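You operate a simulated robot arm through the tools that you are given. There is no shell and no other tool. Be economical: measure what you need, move in short steps, check, and stop when the job is done.

You are at the controls of a simulated robot arm. One attempt, no reset.

TASK
Close the white dresser door. Open the yellow drawer, take the speckled egg and leave it in the front part of the yellow drawer, then shut the drawer. Put the bottle cork on top of the white cool block. Take the pestle and put it on the top of the sideboard. Take the yellow plantain half and put it on the open shelf of the green cabinet. Fetch the pepper shaker and stand it on the upper shelf of the nook counter. Fetch the lemon half and set it on top of the brown plantain chunk. Any order will do. Set down upright: speckled egg, bottle cork, pepper shaker.

It is judged by the outcome, as a careful person would: the job done as asked, and still so three seconds after it is handed in. It fails if anything else is knocked over, pushed out of place, dropped, spilled or broken.

THE ROBOT
A 6-joint arm with a two-finger gripper on a trunk, on a base that drives. Base frame: it is fixed to the floor where the robot stands at the start and does not move with it; the origin is under the middle of the robot, x ahead of it, y to its left, z up. Readings come in m, degrees, newtons and seconds.
With the tool pointing down near the work surface it reaches from about 0.3 to 0.74 m from the robot's upright axis, wherever it stands. Its first joint turns from -166.0 to 166.0 degrees. Places, roughly: bottle cork (3x3x5 cm) [0, -1.5, 1.1]; brown plantain chunk (7x7x3 cm) [-0.8, 0.2, 0.8]; front part of the yellow drawer [1, 0.4, 0.7]; lemon half (5x5x3 cm) [-0.6, 0.6, 0.8]; open shelf of the green cabinet [-1.1, -1.5, 0.4]; pepper shaker [-0.75, 0, 0.75]; pestle (5x5x13 cm) [-1.6, -1.5, 0.9]; speckled egg (5x5x6 cm) [1, -0.5, 0.8]; top of the sideboard [-0.3, -1.6, 0.9]; upper shelf of the nook counter [-3.3, 2.8, 0.5]; white cool block (4x15x10 cm) [-0.7, 0.3, 0.8]; white dresser door [0.7, -0.1, 0.4]; yellow drawer [1.1, 0.4, 0.7]; yellow plantain half (4x4x4 cm) [-0.6, 0, 0.8]. Payload 1.57 kg.
The tool frame sits at the grasp point between the pads (the TCP): z along the fingers, y along the line on which they close. The tips reach 0.021 m beyond it. The gripper opens to 0.07 m. The gripper's body begins 0.05 m behind the TCP.
Orientation is told as [roll, pitch, yaw] about the base's x, y, z axes, in that order, counted from this pose: with the fingers straight down and closing along the base's y, the tool's x points along the base's -x, its y along +y and its z along -z.

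THE INTERFACE
- The arm moves only by the tool move_arm. Its argument "targets" is text: rows parted by semicolons, each of 7 numbers parted by spaces: the shift along the tool's x, y, z in m, then the turn, a rotation vector about the tool's x, y, z in degrees, then the opening in per cent of the stroke, from 0 (shut) to 100 (fully open). In form: x y z ax ay az gripper; .... A call has 1 to 10 rows; each row shifts and turns the commanded pose from where the row before left it, along the tool's axes as they then stand. A row lasts 0.2 s, in which the tool goes at most 0.05 m and 8.6 degrees; a call with a longer step from one row to the next is refused whole, and so is a gripper value outside its range. Where a pose cannot be reached the arm comes as near as it can. A force on the tool above 40 N (or 10 N above the force at the start of the call, whichever is more), or a blocked arm, ends the call early, and 0.2 s more pass. Each finger halts on what it meets, pressing with about 30 N; the grip force reading is that of the motor and also rises with nothing between the fingers. The clock runs only during rows and for 0.2 s after the last one: add rows that do not move to give the fingers time. It gives the time, the measured TCP pose, the force on the tool (base axes), the opening and the grip force at its end, in the units of the frame above (readings bear some noise), with the torque about the TCP (base axes, N m) and any sound that the robot's microphone picked up.
- Cameras (640 x 400 px; columns grow to the right, rows downward): "scene" is now at [-0.0223, 0.1866, 1.4629]; the picture's right is [0.55, -0.84, 0.00], its down [-0.78, -0.51, -0.36] and it looks along [0.30, 0.20, -0.93] (base axes); focal length 214 px, centre (320, 200). "wrist" rides on the gripper at [0.079, 0.004, -0.081] in the tool frame; the picture's right is [-0.05, 1.00, 0.00], its down [-0.67, -0.04, -0.74] and it looks along [-0.74, -0.04, 0.67] (tool axes); focal length 256 px, centre (320, 200). There is no depth. A picture from a camera that has moved, and an enlarged one, comes with that camera's place and axes in the base frame and with its lens. The place of the scene camera against the robot may be out by one fixed shift of up to 0.012 m in any direction.
- grab_frame(camera): a new picture of that camera. The clock stands still meanwhile.
- steer(legs): drives the robot by 1 to 6 legs, each [ahead, left, turn to the left] in m, m and degrees, along the robot's own axes; the way and the turn of a leg run together, so that a leg with both is an arc; at most 1.5 m and 180 degrees a leg. The arm and the cameras ride along, it lands a little off, and it stops where it bumps. It gives what a move gives.
- head_to(pan, tilt): turns the head with the scene camera to pan (to the left, within 155 degrees either way) and tilt (down, from -29 to 69), counted from straight ahead of the robot. It gives what a move gives.
- zoom(camera, box): a new picture of the part [left, top, right, bottom] of that camera's present view, enlarged. The clock stands still meanwhile.
- hand_in(): hands the job in; it is judged then, once.

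Go step by step. Nothing tells you exact positions but the pictures and the camera data: compare them with the known pose of the tool, close in by small moves and look again before you grip or let go. The budget is 217 turns and 210 pictures, counting those below and the enlarged ones. Unless the task says otherwise, let go and move clear before handing in, and close with one line.

The tools are called after "Request:" as a command line: name --argument value ..., lists and objects as JSON in quotes. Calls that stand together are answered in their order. move_arm: Moves the arm, as the interface text tells. Its arguments: {"type":"object","properties":{"targets":{"type":"string"}},"required":["targets"]} The other tools are called the same way: steer (legs) drives the base; head_to (pan, tilt) turns the head that bears the scene camera; grab_frame (camera) takes a picture; zoom (camera, box) takes an enlarged picture of a part of a camera's view; hand_in () hands the job in.

At the start:

```text
clock: 0.0
tool_pos: [0.1915, 0.3772, 1.0987]
tcp_rot: [-0.2, -0.1, -0.1]
force: [-0.2, -0.3, 0.4]
moment: [-0.02, -0.01, 0.02]
grip_width: 0.0701
finger_force: 0.1
robot x, y, heading: [0.0006, 0.0038, 0.0]
head pan, tilt: [33.1, 68.8]
```

scene: 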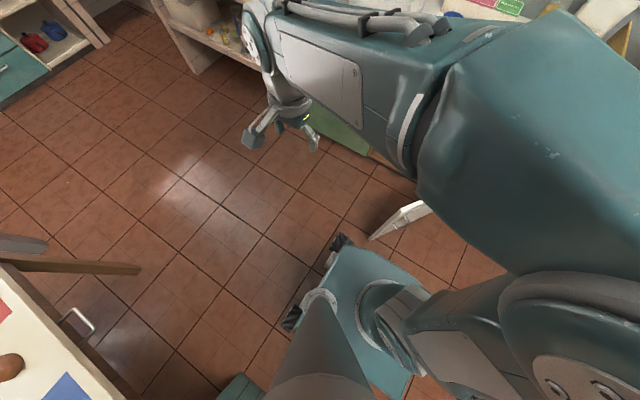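
wrist: 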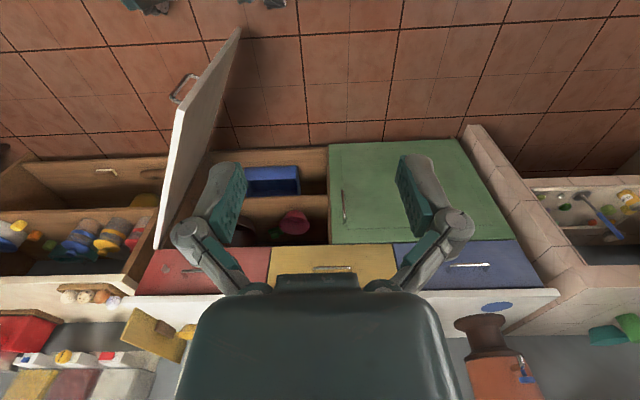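

The wrist view shows the dresser ahead with an open white door and red, yellow and blue drawers. I'll look around with the head first.

Request:
head_to --pan 0 --tilt 30

Request:
grab_frame --camera "scene"

Request:
head_to --pan -80 --tilt 30

Request:
grab_frame --camera "scene"

Request:
head_to --pan -150 --tilt 30

Request:
grab_frame --camera "scene"

Request:
head_to --pan 140 --tilt 30

Request:
grab_frame --camera "scene"

```text
clock: 1.1
tool_pos: [0.1915, 0.3758, 1.0982]
tcp_rot: [0.1, 0.0, 0.0]
force: [-0.6, 0.5, -0.2]
moment: [0.02, -0.03, 0.04]
grip_width: 0.0701
finger_force: 0.0
robot x, y, heading: [-0.0019, -0.0003, -0.0]
head pan, tilt: [0.0, 30.0]
```

```text
207 pictures are left
camera scene: at [0.0213, 0.1561, 1.5144], right [0.0, -1.0, 0.0], down [-0.5, 0.0, -0.87], along [0.87, 0.0, -0.5], focal length 214 px, centre (320, 200)
```

scene: 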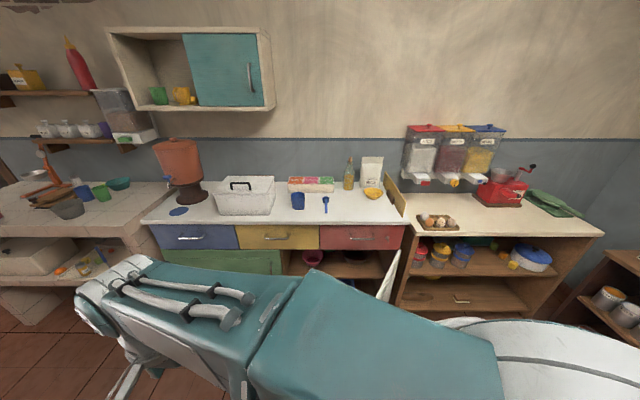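

```text
clock: 2.6
tool_pos: [0.1911, 0.3752, 1.0986]
tcp_rot: [0.0, 0.0, 0.0]
force: [0.1, 0.7, 0.4]
moment: [0.01, 0.03, 0.03]
grip_width: 0.0702
finger_force: 0.0
robot x, y, heading: [-0.0015, 0.0023, -0.0]
head pan, tilt: [-80.0, 30.0]
```

```text
206 pictures are left
camera scene: at [-0.0534, 0.067, 1.5146], right [-0.98, -0.17, 0.0], down [-0.09, 0.49, -0.87], along [0.15, -0.85, -0.5], focal length 214 px, centre (320, 200)
```

scene: 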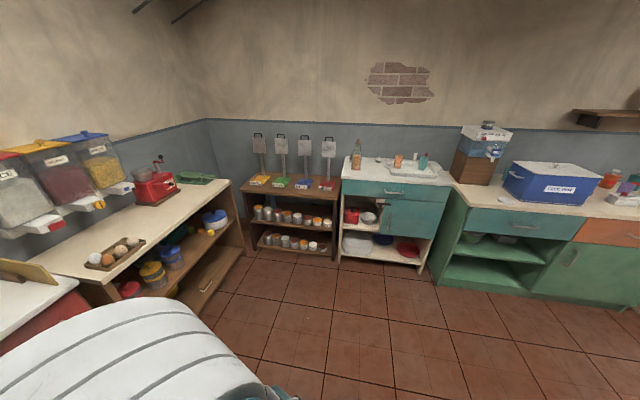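

```text
clock: 4.0
tool_pos: [0.1917, 0.3757, 1.0994]
tcp_rot: [-0.1, 0.1, -0.1]
force: [-0.8, 0.0, 0.4]
moment: [0.0, 0.0, 0.0]
grip_width: 0.0702
finger_force: 0.0
robot x, y, heading: [0.0, 0.0009, 0.2]
head pan, tilt: [-150.0, 30.0]
```

```text
205 pictures are left
camera scene: at [-0.1475, 0.1108, 1.5146], right [-0.5, 0.87, 0.0], down [0.43, 0.25, -0.87], along [-0.75, -0.43, -0.5], focal length 214 px, centre (320, 200)
```

scene: 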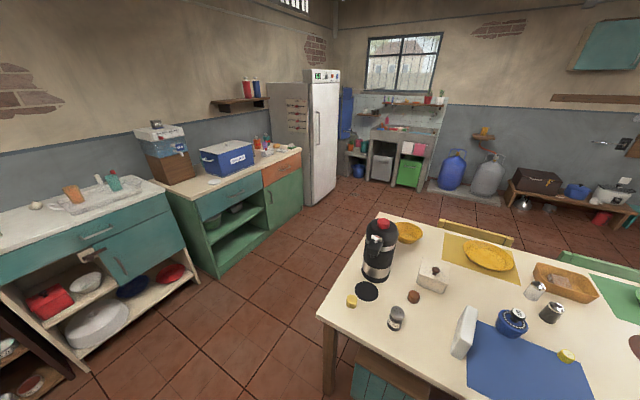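

```text
clock: 8.0
tool_pos: [0.191, 0.3762, 1.0978]
tcp_rot: [-0.1, 0.0, 0.0]
force: [-1.2, -0.2, -0.8]
moment: [-0.01, -0.02, 0.01]
grip_width: 0.0699
finger_force: 0.2
robot x, y, heading: [-0.0008, 0.002, 0.1]
head pan, tilt: [140.0, 30.0]
```

```text
204 pictures are left
camera scene: at [-0.1385, 0.2142, 1.5144], right [0.64, 0.77, 0.0], down [0.38, -0.32, -0.87], along [-0.66, 0.56, -0.5], focal length 214 px, centre (320, 200)
```

scene: 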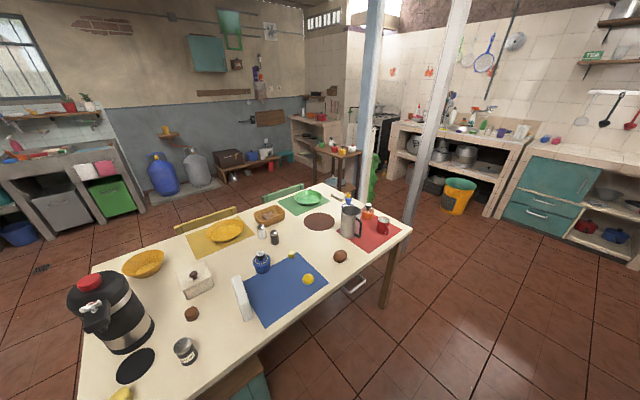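

The dresser with the door and drawers is ahead, the egg tray on the counter to its right, and the table is behind me. I'll look closer at the dresser.

Request:
head_to --pan -10 --tilt 45

Request:
grab_frame --camera "scene"

Request:
zoom --camera "wrist" --box '[0, 0, 400, 300]'

```text
clock: 10.3
tool_pos: [0.1911, 0.3748, 1.0979]
tcp_rot: [0.0, 0.0, 0.1]
force: [-0.3, -0.3, 0.2]
moment: [0.02, 0.0, 0.02]
grip_width: 0.0701
finger_force: 0.0
robot x, y, heading: [0.0044, 0.0025, 0.2]
head pan, tilt: [-10.0, 45.0]
```

```text
203 pictures are left
camera scene: at [0.0109, 0.1419, 1.4919], right [-0.17, -0.98, 0.0], down [-0.7, 0.12, -0.71], along [0.7, -0.12, -0.71], focal length 214 px, centre (320, 200)
```

scene: 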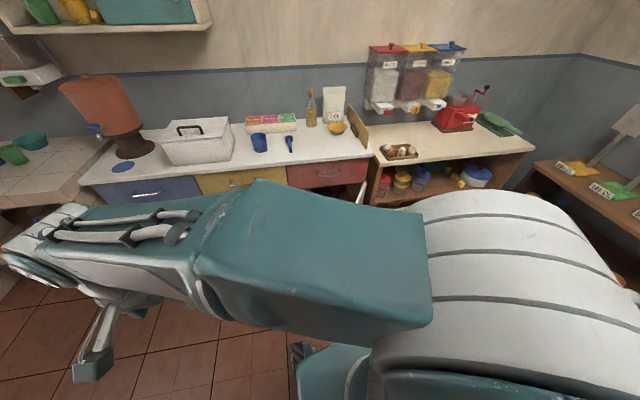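

```text
1.33 times, centred on (200, 150) of wrist
camera zoom: at [0.1125, 0.3793, 1.1792], right [0.05, 1.0, 0.0], down [0.67, -0.04, 0.74], along [0.74, -0.04, -0.67], focal length 341 px, centre (480, 267)
```

zoom: 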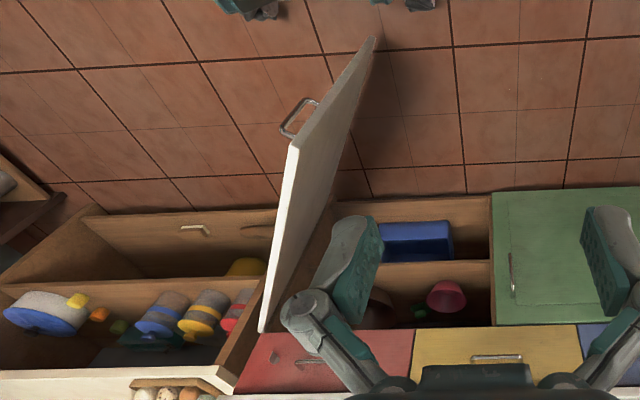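

The door is hinged at its right edge (about [0.9,-0.27]) and its free end stands near [0.37,0.06], handle facing me. I'll swing the arm over to the handle side of the door, keeping high.

Request:
move_arm --targets "-.008 -.048 .005 0 0 0 0;-.008 -.048 .005 0 0 0 0;-.008 -.048 .005 0 0 0 0;-.008 -.048 .005 0 0 0 0;-.008 -.048 .005 0 0 0 0;-.008 -.048 .005 0 0 0 0;-.008 -.048 .005 0 0 0 0"

Request:
move_arm --targets "-.008 -.048 .005 0 0 0 0;-.008 -.048 .005 0 0 0 0;-.008 -.048 .005 0 0 0 0;-.008 -.048 .005 0 0 0 0;-.008 -.048 .005 0 0 0 0;-.008 -.048 .005 0 0 0 0"

Request:
grab_frame --camera "wrist"

Request:
head_to --pan 10 --tilt 45

Request:
grab_frame --camera "scene"

```text
clock: 11.9
tool_pos: [0.2452, 0.0397, 1.0637]
tcp_rot: [0.0, 0.0, 0.1]
force: [-0.8, 0.1, -0.3]
moment: [0.01, -0.01, 0.02]
grip_width: 0.0002
finger_force: 28.4
robot x, y, heading: [-0.0032, 0.0004, 0.0]
head pan, tilt: [-10.0, 45.0]
```

```text
clock: 13.3
tool_pos: [0.2951, -0.2471, 1.0322]
tcp_rot: [0.2, 0.1, -0.1]
force: [0.6, 0.0, 0.3]
moment: [0.01, 0.0, -0.03]
grip_width: 0.0
finger_force: 28.5
robot x, y, heading: [-0.001, 0.0008, -0.1]
head pan, tilt: [-10.0, 45.0]
```

```text
201 pictures are left
camera wrist: at [0.2158, -0.2442, 1.1128], right [0.05, 1.0, 0.0], down [0.67, -0.04, 0.74], along [0.74, -0.04, -0.67], focal length 256 px, centre (320, 200)
```

wrist: 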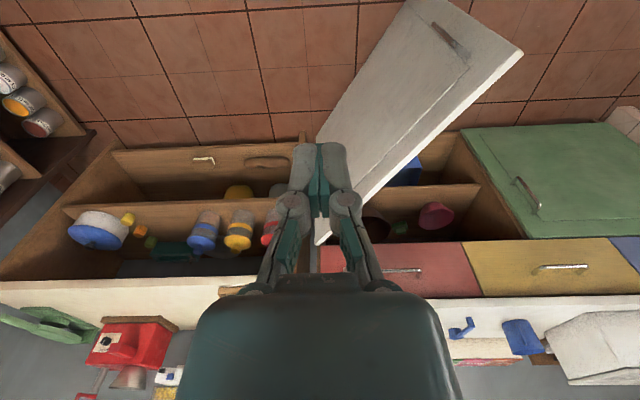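

```text
clock: 14.1
tool_pos: [0.2936, -0.2459, 1.0325]
tcp_rot: [0.0, 0.0, 0.1]
force: [0.1, 0.5, -0.1]
moment: [0.03, -0.04, 0.02]
grip_width: 0.0
finger_force: 28.8
robot x, y, heading: [-0.0008, -0.0009, 0.0]
head pan, tilt: [10.0, 45.0]
```

```text
200 pictures are left
camera scene: at [0.0112, 0.1674, 1.4921], right [0.17, -0.98, 0.0], down [-0.7, -0.12, -0.71], along [0.7, 0.12, -0.71], focal length 214 px, centre (320, 200)
```

scene: 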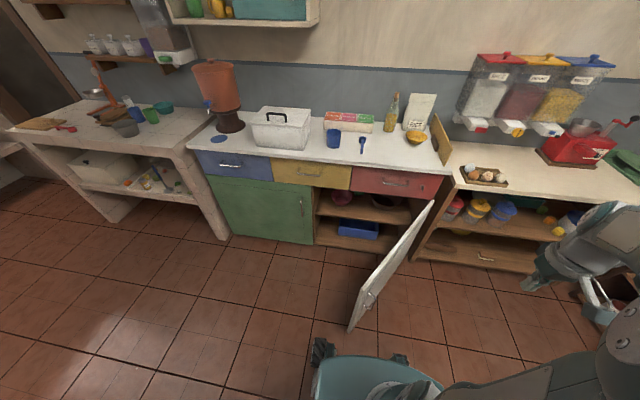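

Triangulated: door hinge at (0.92,-0.285), free top corner (0.37,0.06,0.67), yellow handle at (0.893,0.381,0.776). I'll tilt the tool forward and lower it on the outer side of the door.

Request:
move_arm --targets "0 0 0 0 -8.6 0 0;0 0 0 0 -8.6 0 0;0 0 0 0 -8.6 0 0;0 0 0 0 -8.6 0 0;0 0 0 0 -8.6 0 0"

Request:
move_arm --targets ".0246 .0068 .0405 0 0 0 0;.0246 .0068 .0405 0 0 0 0;.0246 .0068 .0405 0 0 0 0;.0246 .0068 .0405 0 0 0 0;.0246 .0068 .0405 0 0 0 0;.0246 .0068 .0405 0 0 0 0;.0246 .0068 .0405 0 0 0 0;.0246 .0068 .0405 0 0 0 0"

Request:
grab_frame --camera "scene"

Request:
grab_frame --camera "wrist"

```text
clock: 15.3
tool_pos: [0.2948, -0.2492, 1.034]
tcp_rot: [0.0, -43.0, 0.0]
force: [-0.2, 0.3, 0.0]
moment: [-0.01, 0.01, 0.0]
grip_width: 0.0
finger_force: 28.4
robot x, y, heading: [-0.0011, 0.0005, 0.1]
head pan, tilt: [10.0, 45.0]
```

```text
clock: 17.1
tool_pos: [0.4213, -0.2514, 0.7221]
tcp_rot: [1.6, -42.5, -0.8]
force: [0.5, 0.4, -0.4]
moment: [0.02, -0.01, -0.04]
grip_width: 0.0003
finger_force: 28.5
out of reach, approached as far as the arm can: row 5, 6, 7, 8
robot x, y, heading: [-0.0051, -0.0033, -0.0]
head pan, tilt: [10.0, 45.0]
```

```text
199 pictures are left
camera scene: at [0.012, 0.166, 1.4922], right [0.17, -0.98, 0.0], down [-0.7, -0.12, -0.71], along [0.7, 0.12, -0.71], focal length 214 px, centre (320, 200)
```

scene: 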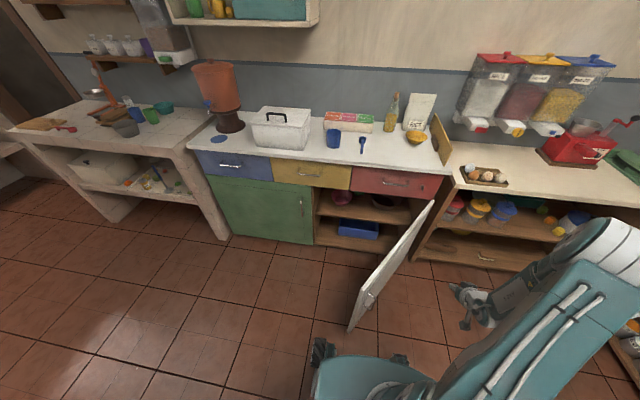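

```text
198 pictures are left
camera wrist: at [0.3084, -0.2485, 0.7268], right [0.04, 1.0, 0.06], down [-0.01, -0.05, 1.0], along [1.0, -0.04, 0.01], focal length 256 px, centre (320, 200)
```

wrist: 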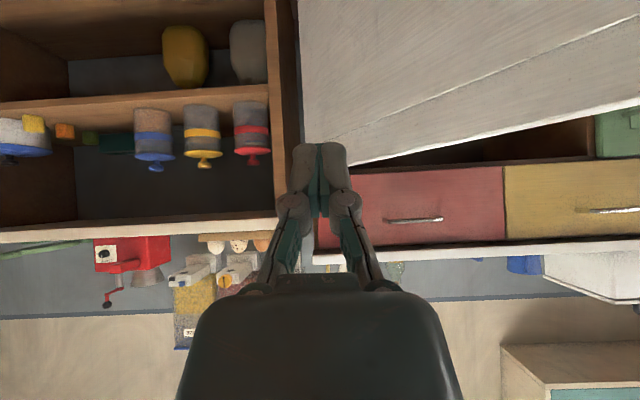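

The arm can't fold that low here with this much tilt. I'll use less tilt and move slightly forward and down.

Request:
move_arm --targets "0 0 0 0 8.6 0 0;0 0 0 0 8.6 0 0;0 0 0 0 8.6 0 0;0.003 0 .04 0 0 0 0;0.003 0 .04 0 0 0 0;0.003 0 .04 0 0 0 0"

```text
clock: 18.5
tool_pos: [0.4459, -0.2483, 0.6061]
tcp_rot: [0.1, -17.1, 0.0]
force: [-0.2, 0.4, -0.3]
moment: [0.01, -0.01, -0.02]
grip_width: 0.0003
finger_force: 28.9
robot x, y, heading: [0.0015, -0.0004, 0.1]
head pan, tilt: [10.0, 45.0]
```

Reachable now. I'll come to the door's outer face and push along its arc.

Request:
move_arm --targets "-.005 .047 .0135 0 0 0 0;-.005 .047 .0135 0 0 0 0;-.005 .047 .0135 0 0 0 0;-.005 .047 .0135 0 0 0 0;-.0207 .036 .0064 0 0 0 0;-.0207 .036 .0064 0 0 0 0;-.0207 .036 .0064 0 0 0 0"

Request:
grab_frame --camera "scene"

```text
clock: 20.1
tool_pos: [0.5383, -0.0349, 0.558]
tcp_rot: [0.3, -17.0, 0.0]
force: [0.1, 0.6, -0.8]
moment: [0.02, -0.01, 0.02]
grip_width: 0.0002
finger_force: 28.8
out of reach, approached as far as the arm can: row 3, 4, 5, 6, 7
robot x, y, heading: [0.0007, 0.003, 0.2]
head pan, tilt: [10.0, 45.0]
```

```text
197 pictures are left
camera scene: at [0.0128, 0.1693, 1.4919], right [0.17, -0.98, 0.0], down [-0.7, -0.12, -0.71], along [0.7, 0.12, -0.71], focal length 214 px, centre (320, 200)
```

scene: 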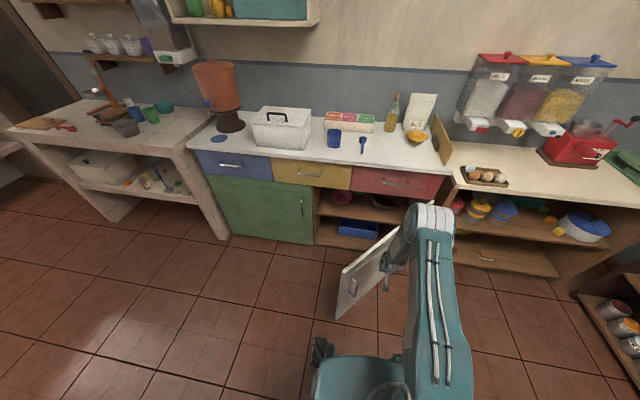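

The door is swinging. The arm's reach is limited here, so I'll push on by driving forward-left gently.

Request:
steer --legs '[[0.12, 0.1, 0], [0.1, 0.06, 0]]'

Request:
grab_frame --camera "scene"

```text
clock: 22.4
tool_pos: [0.7565, 0.1222, 0.5571]
tcp_rot: [0.5, -16.9, -0.1]
force: [1.0, -0.3, -0.5]
moment: [0.0, 0.0, -0.02]
grip_width: 0.0003
finger_force: 28.6
robot x, y, heading: [0.221, 0.1565, -0.3]
head pan, tilt: [10.0, 45.0]
```

```text
196 pictures are left
camera scene: at [0.2316, 0.321, 1.4928], right [0.17, -0.98, 0.0], down [-0.7, -0.12, -0.71], along [0.7, 0.13, -0.71], focal length 214 px, centre (320, 200)
```

scene: 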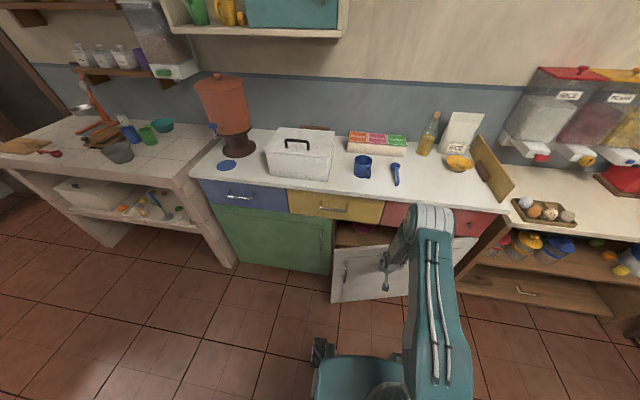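

The door is about 20° open. I'll tilt the tool forward and push further with the arm.

Request:
move_arm --targets "-.022 0 .008 0 -8.6 0 0;-.02 0 .011 0 -8.6 0 0;-.018 0 .015 0 -8.6 0 0;-.016 0 .018 0 0 0 0"

Request:
grab_frame --camera "scene"

```text
clock: 23.4
tool_pos: [0.862, 0.0838, 0.5515]
tcp_rot: [0.8, -42.9, 0.0]
force: [0.5, 0.6, -0.2]
moment: [-0.03, 0.0, -0.04]
grip_width: 0.0002
finger_force: 28.6
out of reach, approached as far as the arm can: row 1, 2, 3, 4
robot x, y, heading: [0.2202, 0.1619, 0.2]
head pan, tilt: [10.0, 45.0]
```

```text
195 pictures are left
camera scene: at [0.2317, 0.3329, 1.4915], right [0.17, -0.98, 0.0], down [-0.7, -0.12, -0.71], along [0.7, 0.12, -0.71], focal length 214 px, centre (320, 200)
```

scene: 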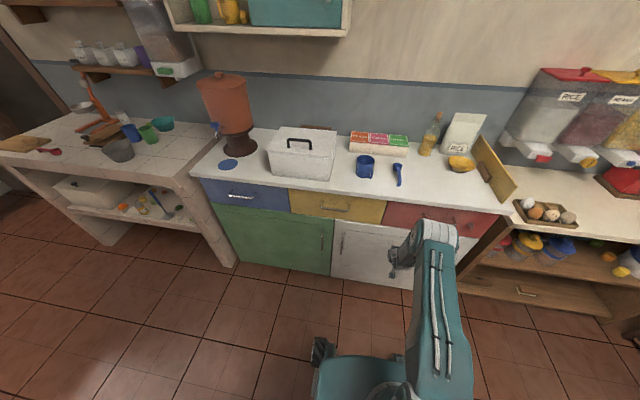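

Almost shut. Push the last few centimetres until it meets resistance.

Request:
move_arm --targets "-.011 0 .0102 0 0 0 0;-.011 0 .0102 0 0 0 0;-.011 0 .0102 0 0 0 0;-.011 0 .0102 0 0 0 0;-.011 0 .0102 0 0 0 0"

Request:
zoom --camera "scene" --box '[180, 150, 520, 350]'

```text
clock: 24.1
tool_pos: [0.897, 0.0806, 0.5492]
tcp_rot: [0.3, -42.3, -0.2]
force: [-2.3, 0.8, 0.8]
moment: [0.0, 0.03, 0.03]
grip_width: 0.0
finger_force: 28.0
robot x, y, heading: [0.2137, 0.1574, 0.1]
head pan, tilt: [10.0, 45.0]
stopped in row 3: the force on the tool passed its limit at 56 N (the readings are from after the stop); the commanded pose is now the measured one
```

```text
1.88 times, centred on (350, 250) of scene
camera zoom: at [0.2318, 0.3293, 1.4919], right [0.17, -0.98, 0.0], down [-0.7, -0.12, -0.71], along [0.7, 0.12, -0.71], focal length 404 px, centre (264, 106)
```

zoom: 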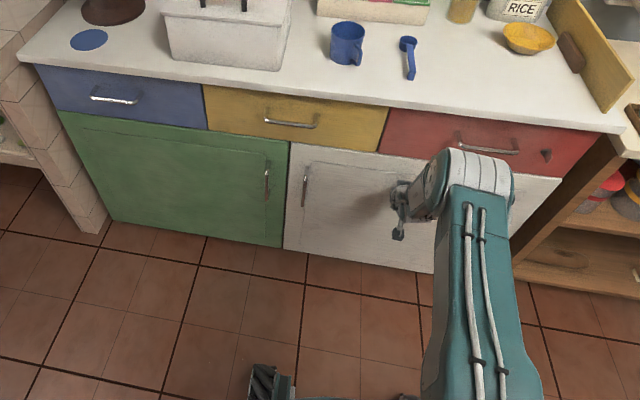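

The door is shut. Now I back off and go up toward the yellow drawer's handle, rotating the gripper so it closes across the bar.

Request:
move_arm --targets ".029 0 -.0273 0 0 0 0;.029 0 -.0273 0 0 0 0;.010 0 -.03 0 0 0 0"

Request:
move_arm --targets "-.0194 .03 -.0208 0 0 8.2 100;-.0194 .03 -.0208 0 0 0 100"

```text
clock: 24.9
tool_pos: [0.817, 0.0822, 0.5726]
tcp_rot: [3.3, -41.7, -2.3]
force: [-0.3, 0.4, 0.2]
moment: [-0.01, -0.03, 0.02]
grip_width: 0.0
finger_force: 28.7
out of reach, approached as far as the arm can: row 2, 3
robot x, y, heading: [0.2184, 0.1603, 0.1]
head pan, tilt: [10.0, 45.0]
```

```text
clock: 25.5
tool_pos: [0.8311, 0.097, 0.6332]
tcp_rot: [9.4, -41.1, -11.2]
force: [0.0, 0.1, 0.4]
moment: [0.0, 0.01, 0.0]
grip_width: 0.0698
finger_force: 0.0
out of reach, approached as far as the arm can: row 1, 2
robot x, y, heading: [0.2169, 0.1609, 0.2]
head pan, tilt: [10.0, 45.0]
```

I'll back the base off a bit and over in line with the yellow drawer, then finish the gripper rotation.

Request:
steer --legs '[[-0.1, 0.12, 0]]'

Request:
move_arm --targets "0 0 -.02 0 0 8.2 100;0 0 -.02 0 0 8.2 100;0 0 -.02 0 0 8.2 100;0 0 -.02 0 0 8.2 100;0 0 0 0 0 8.2 100;0 0 0 0 0 8.2 100;0 0 0 0 0 8.2 100;0 0 0 0 0 8.2 100;0 0 0 0 0 8.2 100;0 0 0 0 0 8.2 100"

Request:
grab_frame --camera "scene"

Request:
grab_frame --camera "wrist"

```text
clock: 26.9
tool_pos: [0.7273, 0.2182, 0.6335]
tcp_rot: [9.5, -41.2, -11.0]
force: [-0.1, -0.1, 0.5]
moment: [0.0, -0.03, 0.04]
grip_width: 0.0701
finger_force: 0.0
robot x, y, heading: [0.1134, 0.2826, 0.3]
head pan, tilt: [10.0, 45.0]
```

```text
clock: 29.1
tool_pos: [0.6728, 0.2164, 0.6928]
tcp_rot: [42.1, 1.7, -89.0]
force: [0.1, -0.9, -0.6]
moment: [0.03, 0.02, 0.0]
grip_width: 0.0697
finger_force: 0.0
robot x, y, heading: [0.1134, 0.2804, -0.0]
head pan, tilt: [10.0, 45.0]
```

```text
193 pictures are left
camera scene: at [0.1256, 0.449, 1.492], right [0.18, -0.98, 0.0], down [-0.7, -0.12, -0.71], along [0.69, 0.12, -0.71], focal length 214 px, centre (320, 200)
```

scene: 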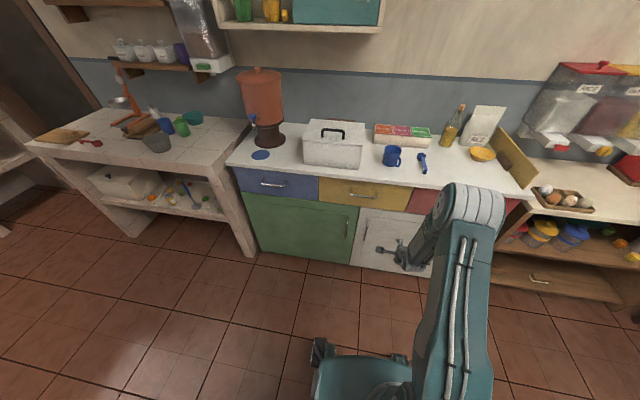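

```text
192 pictures are left
camera wrist: at [0.6213, 0.2921, 0.759], right [0.74, -0.06, 0.67], down [-0.51, -0.69, 0.51], along [0.43, -0.72, -0.54], focal length 256 px, centre (320, 200)
```

wrist: 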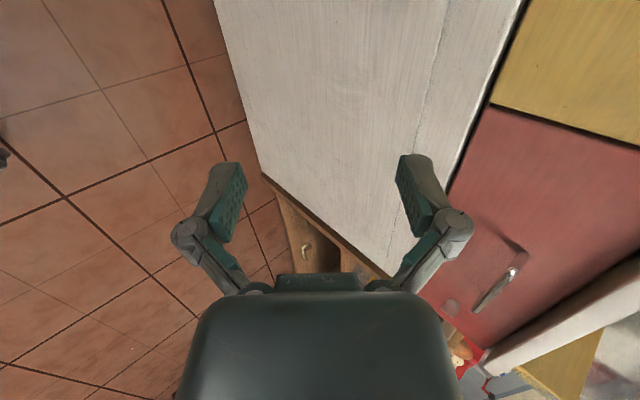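

I'd rather approach the handle horizontally so no finger hits the drawer face. Rotating the tool to level.

Request:
move_arm --targets "0.03 .02 0 -8.6 0 0 100;0.03 .02 0 -8.6 0 0 100;0.03 .02 0 -8.6 0 0 100;0.03 .02 0 -8.6 0 0 100;0.03 .02 0 -8.6 0 0 100;0 0 0 -4 0 0 100"

```text
clock: 30.6
tool_pos: [0.711, 0.1908, 0.7943]
tcp_rot: [89.2, 1.6, -88.2]
force: [0.2, -0.2, 0.0]
moment: [0.0, -0.01, -0.01]
grip_width: 0.07
finger_force: 0.2
out of reach, approached as far as the arm can: row 1, 2, 3, 4, 5, 6
robot x, y, heading: [0.1138, 0.2796, 0.2]
head pan, tilt: [10.0, 45.0]
```

Pose is level. I'll drop 2 cm and use the base to line up with the handle.

Request:
move_arm --targets "0 -.018 0 0 0 0 100;0 0 0 0 0 0 100"

Request:
steer --legs '[[0.08, 0.19, 0]]'

Request:
head_to --pan 0 --tilt 45

Request:
grab_frame --camera "scene"

Request:
grab_frame --camera "wrist"

```text
clock: 31.1
tool_pos: [0.7094, 0.1873, 0.7759]
tcp_rot: [89.1, 1.7, -88.4]
force: [-0.4, -0.4, -0.4]
moment: [0.01, -0.02, 0.0]
grip_width: 0.0699
finger_force: 0.1
robot x, y, heading: [0.1129, 0.2833, 0.0]
head pan, tilt: [10.0, 45.0]
```

```text
clock: 32.8
tool_pos: [0.7889, 0.3746, 0.7745]
tcp_rot: [89.1, 1.9, -88.4]
force: [0.2, -0.2, -0.4]
moment: [0.01, -0.01, 0.03]
grip_width: 0.0703
finger_force: 0.0
robot x, y, heading: [0.1935, 0.4733, 0.1]
head pan, tilt: [10.0, 45.0]
```

```text
clock: 33.5
tool_pos: [0.7873, 0.3773, 0.7751]
tcp_rot: [89.1, 1.7, -88.4]
force: [0.3, -0.4, 0.2]
moment: [0.01, -0.04, 0.01]
grip_width: 0.0702
finger_force: 0.0
robot x, y, heading: [0.1917, 0.471, -0.1]
head pan, tilt: [0.0, 45.0]
```

```text
191 pictures are left
camera scene: at [0.2054, 0.6224, 1.4923], right [0.0, -1.0, 0.0], down [-0.71, 0.0, -0.71], along [0.71, 0.0, -0.71], focal length 214 px, centre (320, 200)
```

scene: 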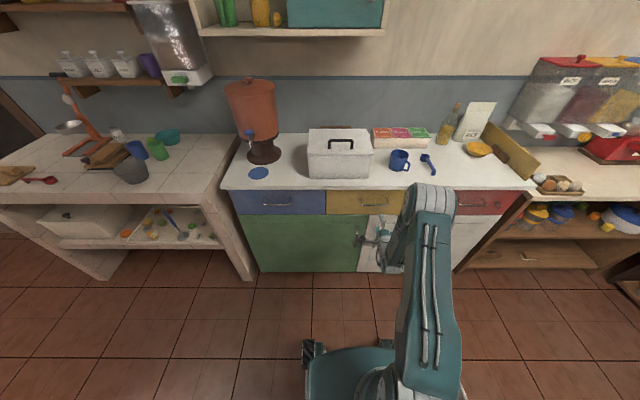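

```text
190 pictures are left
camera wrist: at [0.7055, 0.4521, 0.7831], right [0.02, -0.08, 1.0], down [-0.73, -0.69, -0.04], along [0.69, -0.72, -0.07], focal length 256 px, centre (320, 200)
```

wrist: 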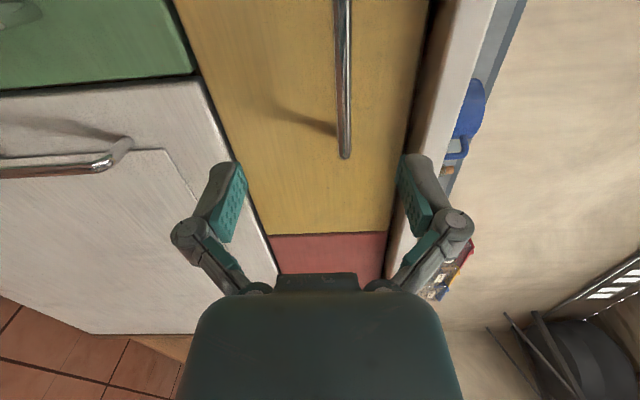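

The bar is at about z 0.79. Raise 1.3 cm and advance to straddle the bar.

Request:
move_arm --targets "0 .013 0 0 0 0 100;0 0 .034 0 0 0 100;0 0 .034 0 0 0 100;0 0 .032 0 0 0 100"

Request:
grab_frame --camera "wrist"

```text
clock: 34.5
tool_pos: [0.8887, 0.3678, 0.7889]
tcp_rot: [89.0, 1.8, -88.0]
force: [1.0, 1.0, 0.2]
moment: [0.02, 0.01, 0.0]
grip_width: 0.07
finger_force: 0.1
out of reach, approached as far as the arm can: row 3
robot x, y, heading: [0.1906, 0.4765, 0.3]
head pan, tilt: [0.0, 45.0]
```

```text
189 pictures are left
camera wrist: at [0.8053, 0.4424, 0.7958], right [0.02, -0.08, 1.0], down [-0.72, -0.69, -0.04], along [0.69, -0.72, -0.07], focal length 256 px, centre (320, 200)
```

wrist: 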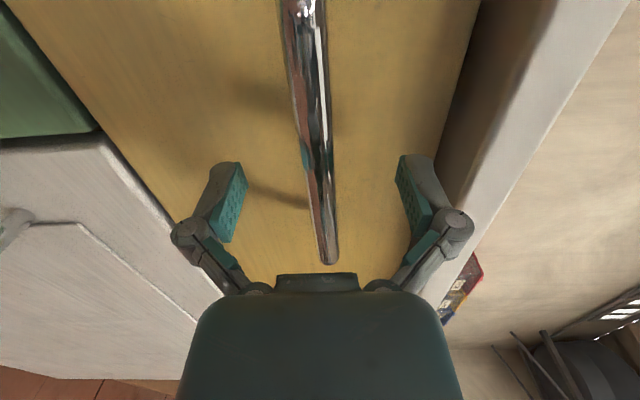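

The bar is between the fingers. Close on it.

Request:
move_arm --targets "0 0 0 0 0 0 0;0 0 0 0 0 0 0;0 0 0 0 0 0 0"

Request:
steer --legs '[[-0.05, 0, 0]]'

Request:
grab_frame --camera "wrist"

```text
clock: 35.3
tool_pos: [0.888, 0.3676, 0.789]
tcp_rot: [89.2, 1.7, -87.9]
force: [-2.5, -1.1, 7.5]
moment: [-0.56, 0.09, 0.16]
grip_width: 0.0127
finger_force: 31.6
robot x, y, heading: [0.1919, 0.472, 0.3]
head pan, tilt: [0.0, 45.0]
```

```text
clock: 36.2
tool_pos: [0.8372, 0.3675, 0.7896]
tcp_rot: [89.3, 1.7, -87.9]
force: [-1.5, -0.3, 13.7]
moment: [-0.46, 0.08, 0.1]
grip_width: 0.0116
finger_force: 32.5
robot x, y, heading: [0.1389, 0.4727, 0.1]
head pan, tilt: [0.0, 45.0]
```

```text
188 pictures are left
camera wrist: at [0.7544, 0.4426, 0.7967], right [0.02, -0.08, 1.0], down [-0.72, -0.69, -0.04], along [0.69, -0.72, -0.07], focal length 256 px, centre (320, 200)
```

wrist: 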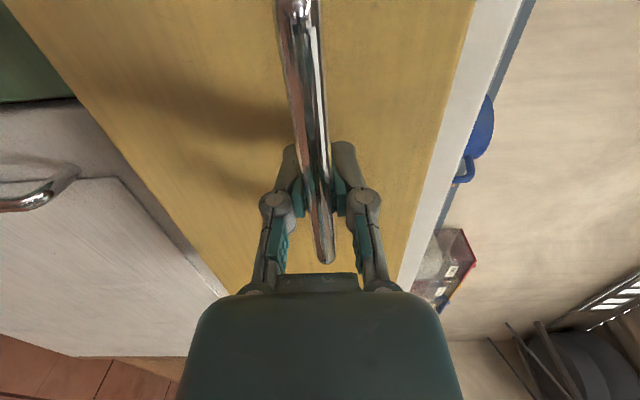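

The drawer is coming out. Pull further by driving back.

Request:
steer --legs '[[-0.1, 0, 0], [-0.1, 0, 0]]'

Request:
grab_frame --camera "scene"

```text
clock: 38.2
tool_pos: [0.6326, 0.3673, 0.7894]
tcp_rot: [89.2, 1.6, -87.8]
force: [1.4, 4.8, 2.6]
moment: [-0.49, -0.03, -0.49]
grip_width: 0.0108
finger_force: 31.5
robot x, y, heading: [-0.0626, 0.4756, 0.4]
head pan, tilt: [0.0, 45.0]
```

```text
187 pictures are left
camera scene: at [-0.0511, 0.6263, 1.492], right [0.0, -1.0, 0.0], down [-0.71, 0.0, -0.71], along [0.71, 0.0, -0.71], focal length 214 px, centre (320, 200)
```

scene: 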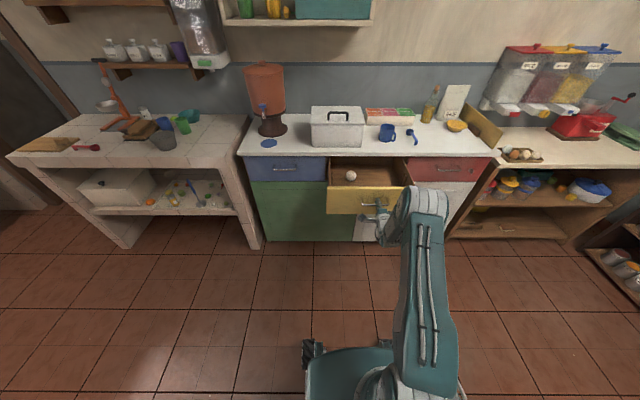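

The drawer is open about 25 cm. There's something round inside; zoom there and on the eggs.

Request:
zoom --camera "scene" --box '[310, 140, 430, 215]'

Request:
zoom --camera "scene" --box '[480, 130, 560, 180]'

```text
5.33 times, centred on (370, 178) of scene
camera zoom: at [-0.0511, 0.6263, 1.492], right [0.0, -1.0, 0.0], down [-0.71, 0.0, -0.71], along [0.71, 0.0, -0.71], focal length 1144 px, centre (53, 320)
```

zoom: 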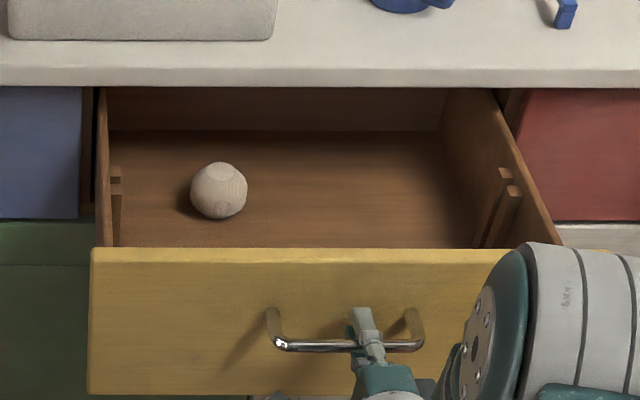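

```text
8.00 times, centred on (520, 155) of scene
camera zoom: at [-0.0511, 0.6263, 1.492], right [0.0, -1.0, 0.0], down [-0.71, 0.0, -0.71], along [0.71, 0.0, -0.71], focal length 1716 px, centre (-1280, 560)
```

zoom: 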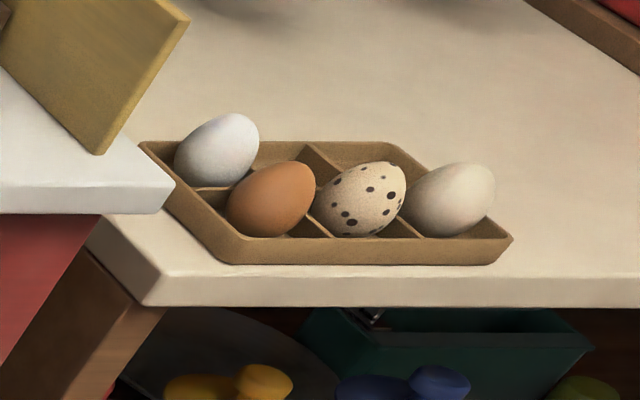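

Tray with four upright eggs, the speckled third; the cell behind it is empty, so I'll grip it front-to-back. First release the handle and back off.

Request:
move_arm --targets "0 0 0 0 0 0 100;0 0 0 0 0 0 100;0 0 0 0 0 0 100"

Request:
steer --legs '[[-0.12, 0, 0]]'

Request:
grab_frame --camera "scene"

```text
clock: 39.0
tool_pos: [0.6315, 0.3669, 0.7904]
tcp_rot: [89.2, 1.8, -87.8]
force: [0.3, 0.1, 0.7]
moment: [0.01, 0.0, 0.02]
grip_width: 0.07
finger_force: 0.1
robot x, y, heading: [-0.0635, 0.4725, -0.0]
head pan, tilt: [0.0, 45.0]
```

```text
clock: 40.2
tool_pos: [0.5134, 0.3645, 0.7903]
tcp_rot: [89.3, 1.8, -88.1]
force: [-0.1, -1.0, -0.4]
moment: [0.04, 0.02, 0.01]
grip_width: 0.0701
finger_force: 0.0
robot x, y, heading: [-0.1788, 0.474, 0.3]
head pan, tilt: [0.0, 45.0]
```

```text
184 pictures are left
camera scene: at [-0.1685, 0.6253, 1.492], right [0.0, -1.0, 0.0], down [-0.71, 0.0, -0.71], along [0.71, 0.0, -0.71], focal length 214 px, centre (320, 200)
```

scene: 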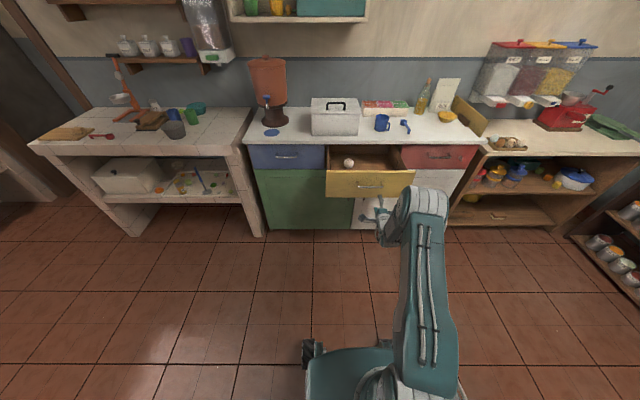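

Raise the arm and turn the gripper to point straight down.

Request:
move_arm --targets "0 .045 0 0 0 0 100;0 .045 0 0 0 0 100;0 .045 0 0 0 0 100;0 .045 0 0 0 0 100;0 .045 0 0 0 0 100;0 .045 0 0 0 0 100"

Request:
move_arm --targets "0 0 0 8.5 0 0 100;0 0 0 8.5 0 0 100;0 0 0 8.5 0 0 100;0 0 0 8.5 0 0 100;0 0 0 8.5 0 0 100;0 0 0 8.5 0 0 100;0 0 0 8.5 0 0 100;0 0 0 8.5 0 0 100;0 0 0 8.5 0 0 100;0 0 0 8.5 0 0 100"

Request:
steer --legs '[[0, -0.8, 0], [0.45, -0.1, 0]]'

Request:
head_to --pan -10 --tilt 50

Request:
grab_frame --camera "scene"

Request:
grab_frame --camera "wrist"

```text
clock: 41.6
tool_pos: [0.5162, 0.3613, 1.0616]
tcp_rot: [89.3, 1.7, -88.0]
force: [0.0, 0.4, -0.4]
moment: [0.02, -0.06, 0.01]
grip_width: 0.0696
finger_force: 0.0
robot x, y, heading: [-0.1856, 0.4746, 0.0]
head pan, tilt: [0.0, 45.0]
```

```text
clock: 43.8
tool_pos: [0.5175, 0.3574, 1.0604]
tcp_rot: [4.2, 1.6, -88.1]
force: [-1.0, -0.2, 0.6]
moment: [-0.03, -0.04, -0.01]
grip_width: 0.0701
finger_force: 0.0
robot x, y, heading: [-0.1841, 0.4711, 0.0]
head pan, tilt: [0.0, 45.0]
```

```text
clock: 50.5
tool_pos: [0.9648, -0.5466, 1.0609]
tcp_rot: [4.2, 1.5, -87.9]
force: [-0.6, -0.3, 0.0]
moment: [0.02, 0.0, 0.03]
grip_width: 0.0701
finger_force: 0.1
robot x, y, heading: [0.2627, -0.4288, 0.2]
head pan, tilt: [0.0, 45.0]
```

```text
clock: 51.2
tool_pos: [0.9639, -0.5474, 1.062]
tcp_rot: [4.4, 1.7, -88.0]
force: [0.2, 0.0, 0.5]
moment: [0.02, -0.01, 0.0]
grip_width: 0.0699
finger_force: 0.0
robot x, y, heading: [0.2621, -0.4357, 0.3]
head pan, tilt: [-10.0, 50.0]
```

```text
183 pictures are left
camera scene: at [0.2735, -0.2934, 1.4852], right [-0.17, -0.99, 0.0], down [-0.76, 0.13, -0.64], along [0.63, -0.11, -0.77], focal length 214 px, centre (320, 200)
```

scene: 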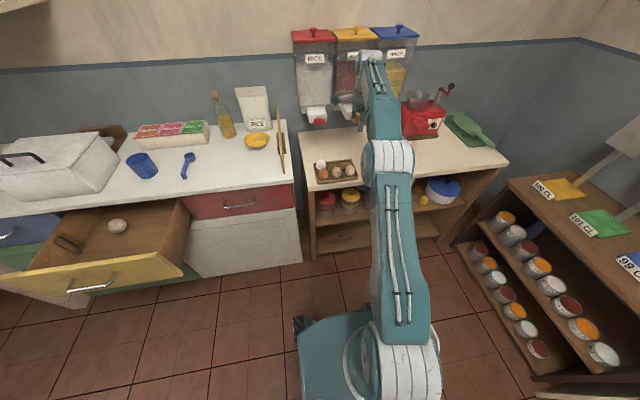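

```text
182 pictures are left
camera wrist: at [0.9604, -0.4709, 1.1448], right [1.0, -0.02, 0.07], down [-0.07, -0.69, 0.72], along [0.04, -0.72, -0.69], focal length 256 px, centre (320, 200)
```

wrist: 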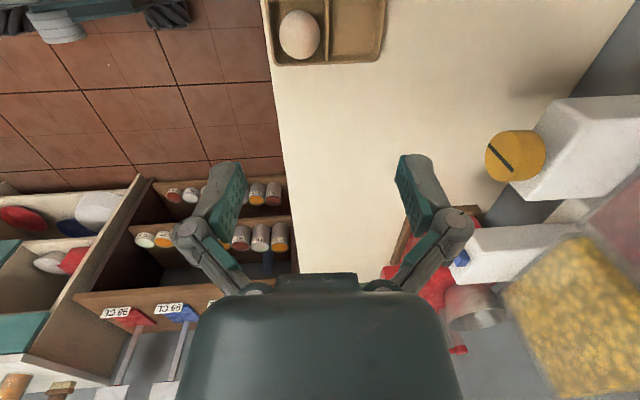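

Zoom on the tray to locate the speckled egg.

Request:
zoom --camera "scene" --box '[295, 145, 375, 195]'

```text
8.00 times, centred on (335, 170) of scene
camera zoom: at [0.2735, -0.2934, 1.4852], right [-0.17, -0.99, 0.0], down [-0.76, 0.13, -0.64], along [0.63, -0.11, -0.77], focal length 1716 px, centre (200, 440)
```

zoom: 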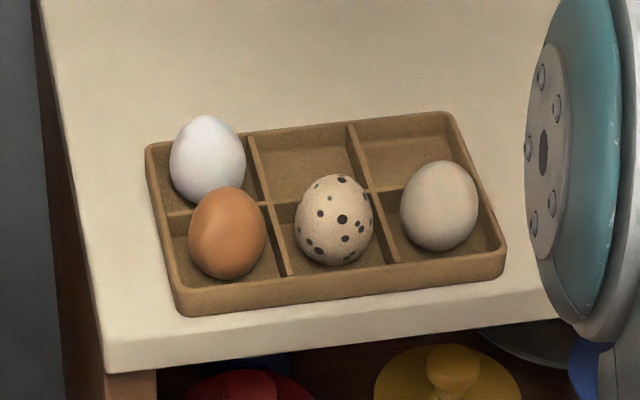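

The speckled egg is at about (0.974,-0.495,0.81), gaps in front and behind. Position above it and check with the wrist camera.

Request:
move_arm --targets ".025 .005 .02 4.3 0 2 100;.026 .005 .02 0 0 0 100;0 0 .045 0 0 0 100;0 0 .03 0 0 0 100"

Request:
grab_frame --camera "wrist"

Request:
grab_frame --camera "scene"

```text
clock: 52.2
tool_pos: [0.9722, -0.4925, 0.9499]
tcp_rot: [0.0, 1.7, -89.9]
force: [0.3, 0.0, 0.1]
moment: [-0.02, 0.01, -0.02]
grip_width: 0.0699
finger_force: 0.0
robot x, y, heading: [0.2655, -0.4325, -0.0]
head pan, tilt: [-10.0, 50.0]
```

```text
180 pictures are left
camera wrist: at [0.9779, -0.4163, 1.0323], right [1.0, -0.05, 0.0], down [-0.03, -0.69, 0.72], along [-0.04, -0.72, -0.69], focal length 256 px, centre (320, 200)
```

wrist: 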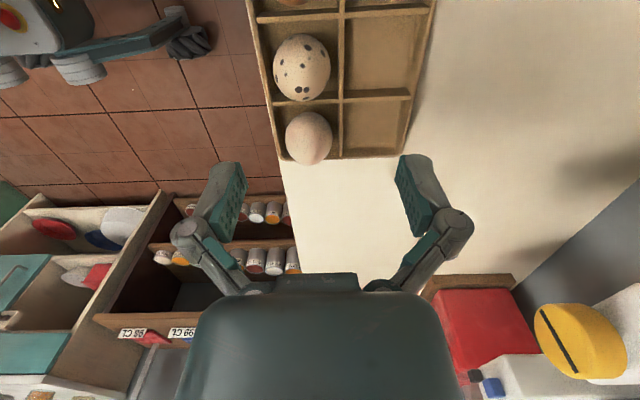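

```text
179 pictures are left
camera scene: at [0.2735, -0.2934, 1.4851], right [-0.17, -0.98, 0.0], down [-0.76, 0.13, -0.64], along [0.63, -0.11, -0.77], focal length 214 px, centre (320, 200)
```

scene: 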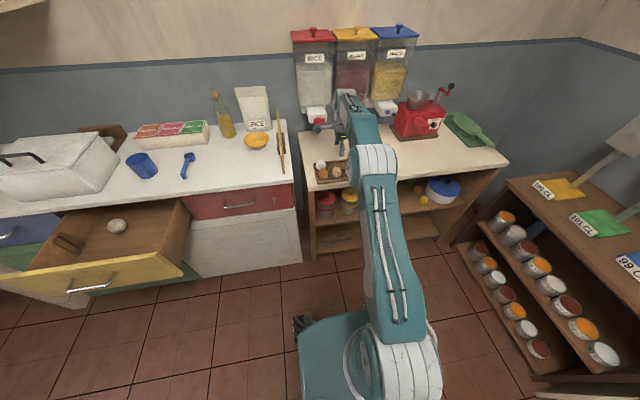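

Egg centre refined to (0.959,-0.489,0.82). Descend astride it, checking midway.

Request:
move_arm --targets ".003 -.012 .04 0 0 0 100;0 0 .035 0 0 0 100;0 0 0 0 0 0 100"

Request:
grab_frame --camera "wrist"

```text
clock: 53.0
tool_pos: [0.9612, -0.4867, 0.8738]
tcp_rot: [0.0, 1.9, -89.9]
force: [-0.3, 0.5, 0.7]
moment: [-0.03, -0.03, -0.01]
grip_width: 0.07
finger_force: 0.1
robot x, y, heading: [0.2659, -0.4371, -0.2]
head pan, tilt: [-10.0, 50.0]
```

```text
178 pictures are left
camera wrist: at [0.9669, -0.4107, 0.9558], right [1.0, -0.05, 0.0], down [-0.03, -0.69, 0.72], along [-0.04, -0.72, -0.69], focal length 256 px, centre (320, 200)
```

wrist: 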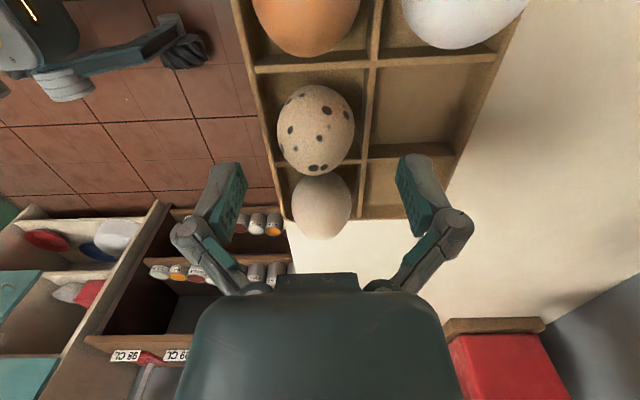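

Alignment good. Descend and grip.

Request:
move_arm --targets "-.004 -.001 .022 0 0 0 100;0 0 .02 0 0 0 100;0 0 0 0 0 0 100"

Request:
grab_frame --camera "wrist"

```text
clock: 53.8
tool_pos: [0.9613, -0.491, 0.8313]
tcp_rot: [0.0, 1.7, -89.9]
force: [-0.7, 0.7, 0.1]
moment: [0.01, 0.03, 0.01]
grip_width: 0.0699
finger_force: 0.1
robot x, y, heading: [0.2636, -0.4316, -0.1]
head pan, tilt: [-10.0, 50.0]
```

```text
177 pictures are left
camera wrist: at [0.966, -0.4143, 0.9141], right [1.0, -0.05, 0.0], down [-0.03, -0.69, 0.72], along [-0.04, -0.72, -0.69], focal length 256 px, centre (320, 200)
```

wrist: 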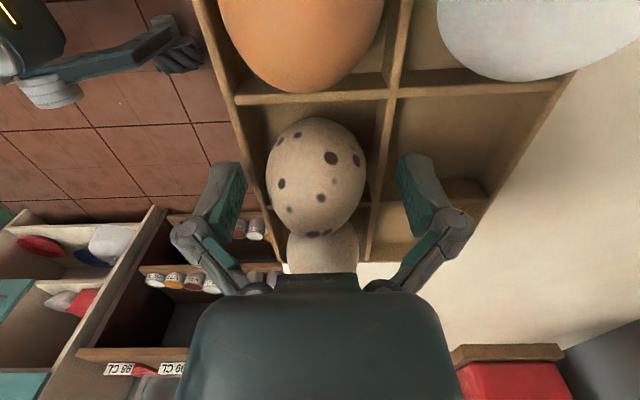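

Close on the egg and lift.

Request:
move_arm --targets "0 0 0 0 0 0 50;0 0 0 0 0 0 50;0 0 0 0 0 0 50;0 0 -.02 0 0 0 50;0 0 -.04 0 0 0 50;0 0 -.04 0 0 0 50;0 0 -.04 0 0 0 50"

Request:
grab_frame --camera "wrist"

```text
clock: 54.3
tool_pos: [0.9626, -0.4905, 0.8392]
tcp_rot: [0.7, 1.6, -89.9]
force: [-5.7, 1.7, 12.0]
moment: [-0.04, 0.49, -0.07]
grip_width: 0.0447
finger_force: 30.0
robot x, y, heading: [0.2647, -0.4327, -0.1]
head pan, tilt: [-10.0, 50.0]
stopped in row 2: the force on the tool passed its limit at 42 N (the readings are from after the stop); the commanded pose is now the measured one
```

```text
176 pictures are left
camera wrist: at [0.9676, -0.4147, 0.9219], right [1.0, -0.05, 0.01], down [-0.04, -0.69, 0.73], along [-0.03, -0.72, -0.69], focal length 256 px, centre (320, 200)
```

wrist: 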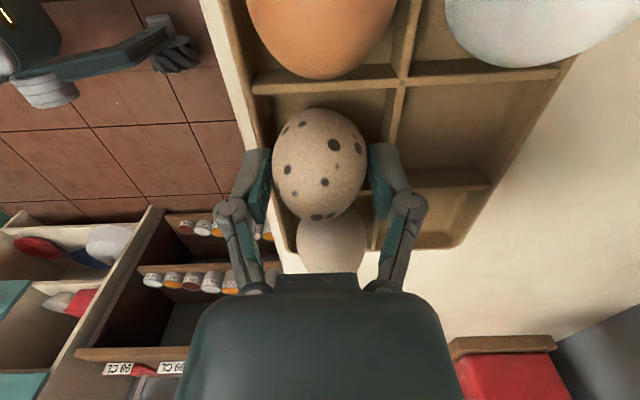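

The grip slid upward on the taper. I'll reopen, lower about 1.5 cm, and grip nearer the middle.

Request:
move_arm --targets "0 0 0 0 0 0 95;0 0 0 0 0 0 95;-.001 -.001 .01 -.7 0 0 95;0 0 .008 0 0 0 95;0 0 0 0 0 0 95"

Request:
grab_frame --camera "wrist"

```text
clock: 55.7
tool_pos: [0.9664, -0.4923, 0.8265]
tcp_rot: [2.1, 1.6, -89.9]
force: [1.6, 1.1, 5.6]
moment: [-0.03, -0.18, 0.05]
grip_width: 0.0706
finger_force: 1.9
robot x, y, heading: [0.2672, -0.4324, 0.1]
head pan, tilt: [-10.0, 50.0]
stopped in row 5: the force on the tool passed its limit at 40 N (the readings are from after the stop); the commanded pose is now the measured one
```

```text
175 pictures are left
camera wrist: at [0.9687, -0.4154, 0.9086], right [1.0, -0.05, 0.04], down [-0.06, -0.69, 0.72], along [-0.01, -0.73, -0.69], focal length 256 px, centre (320, 200)
```

wrist: 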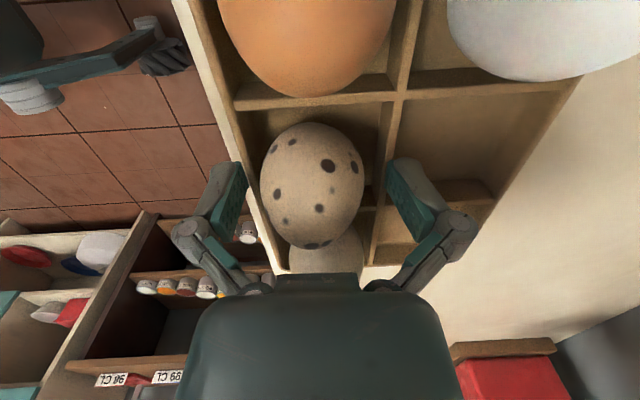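

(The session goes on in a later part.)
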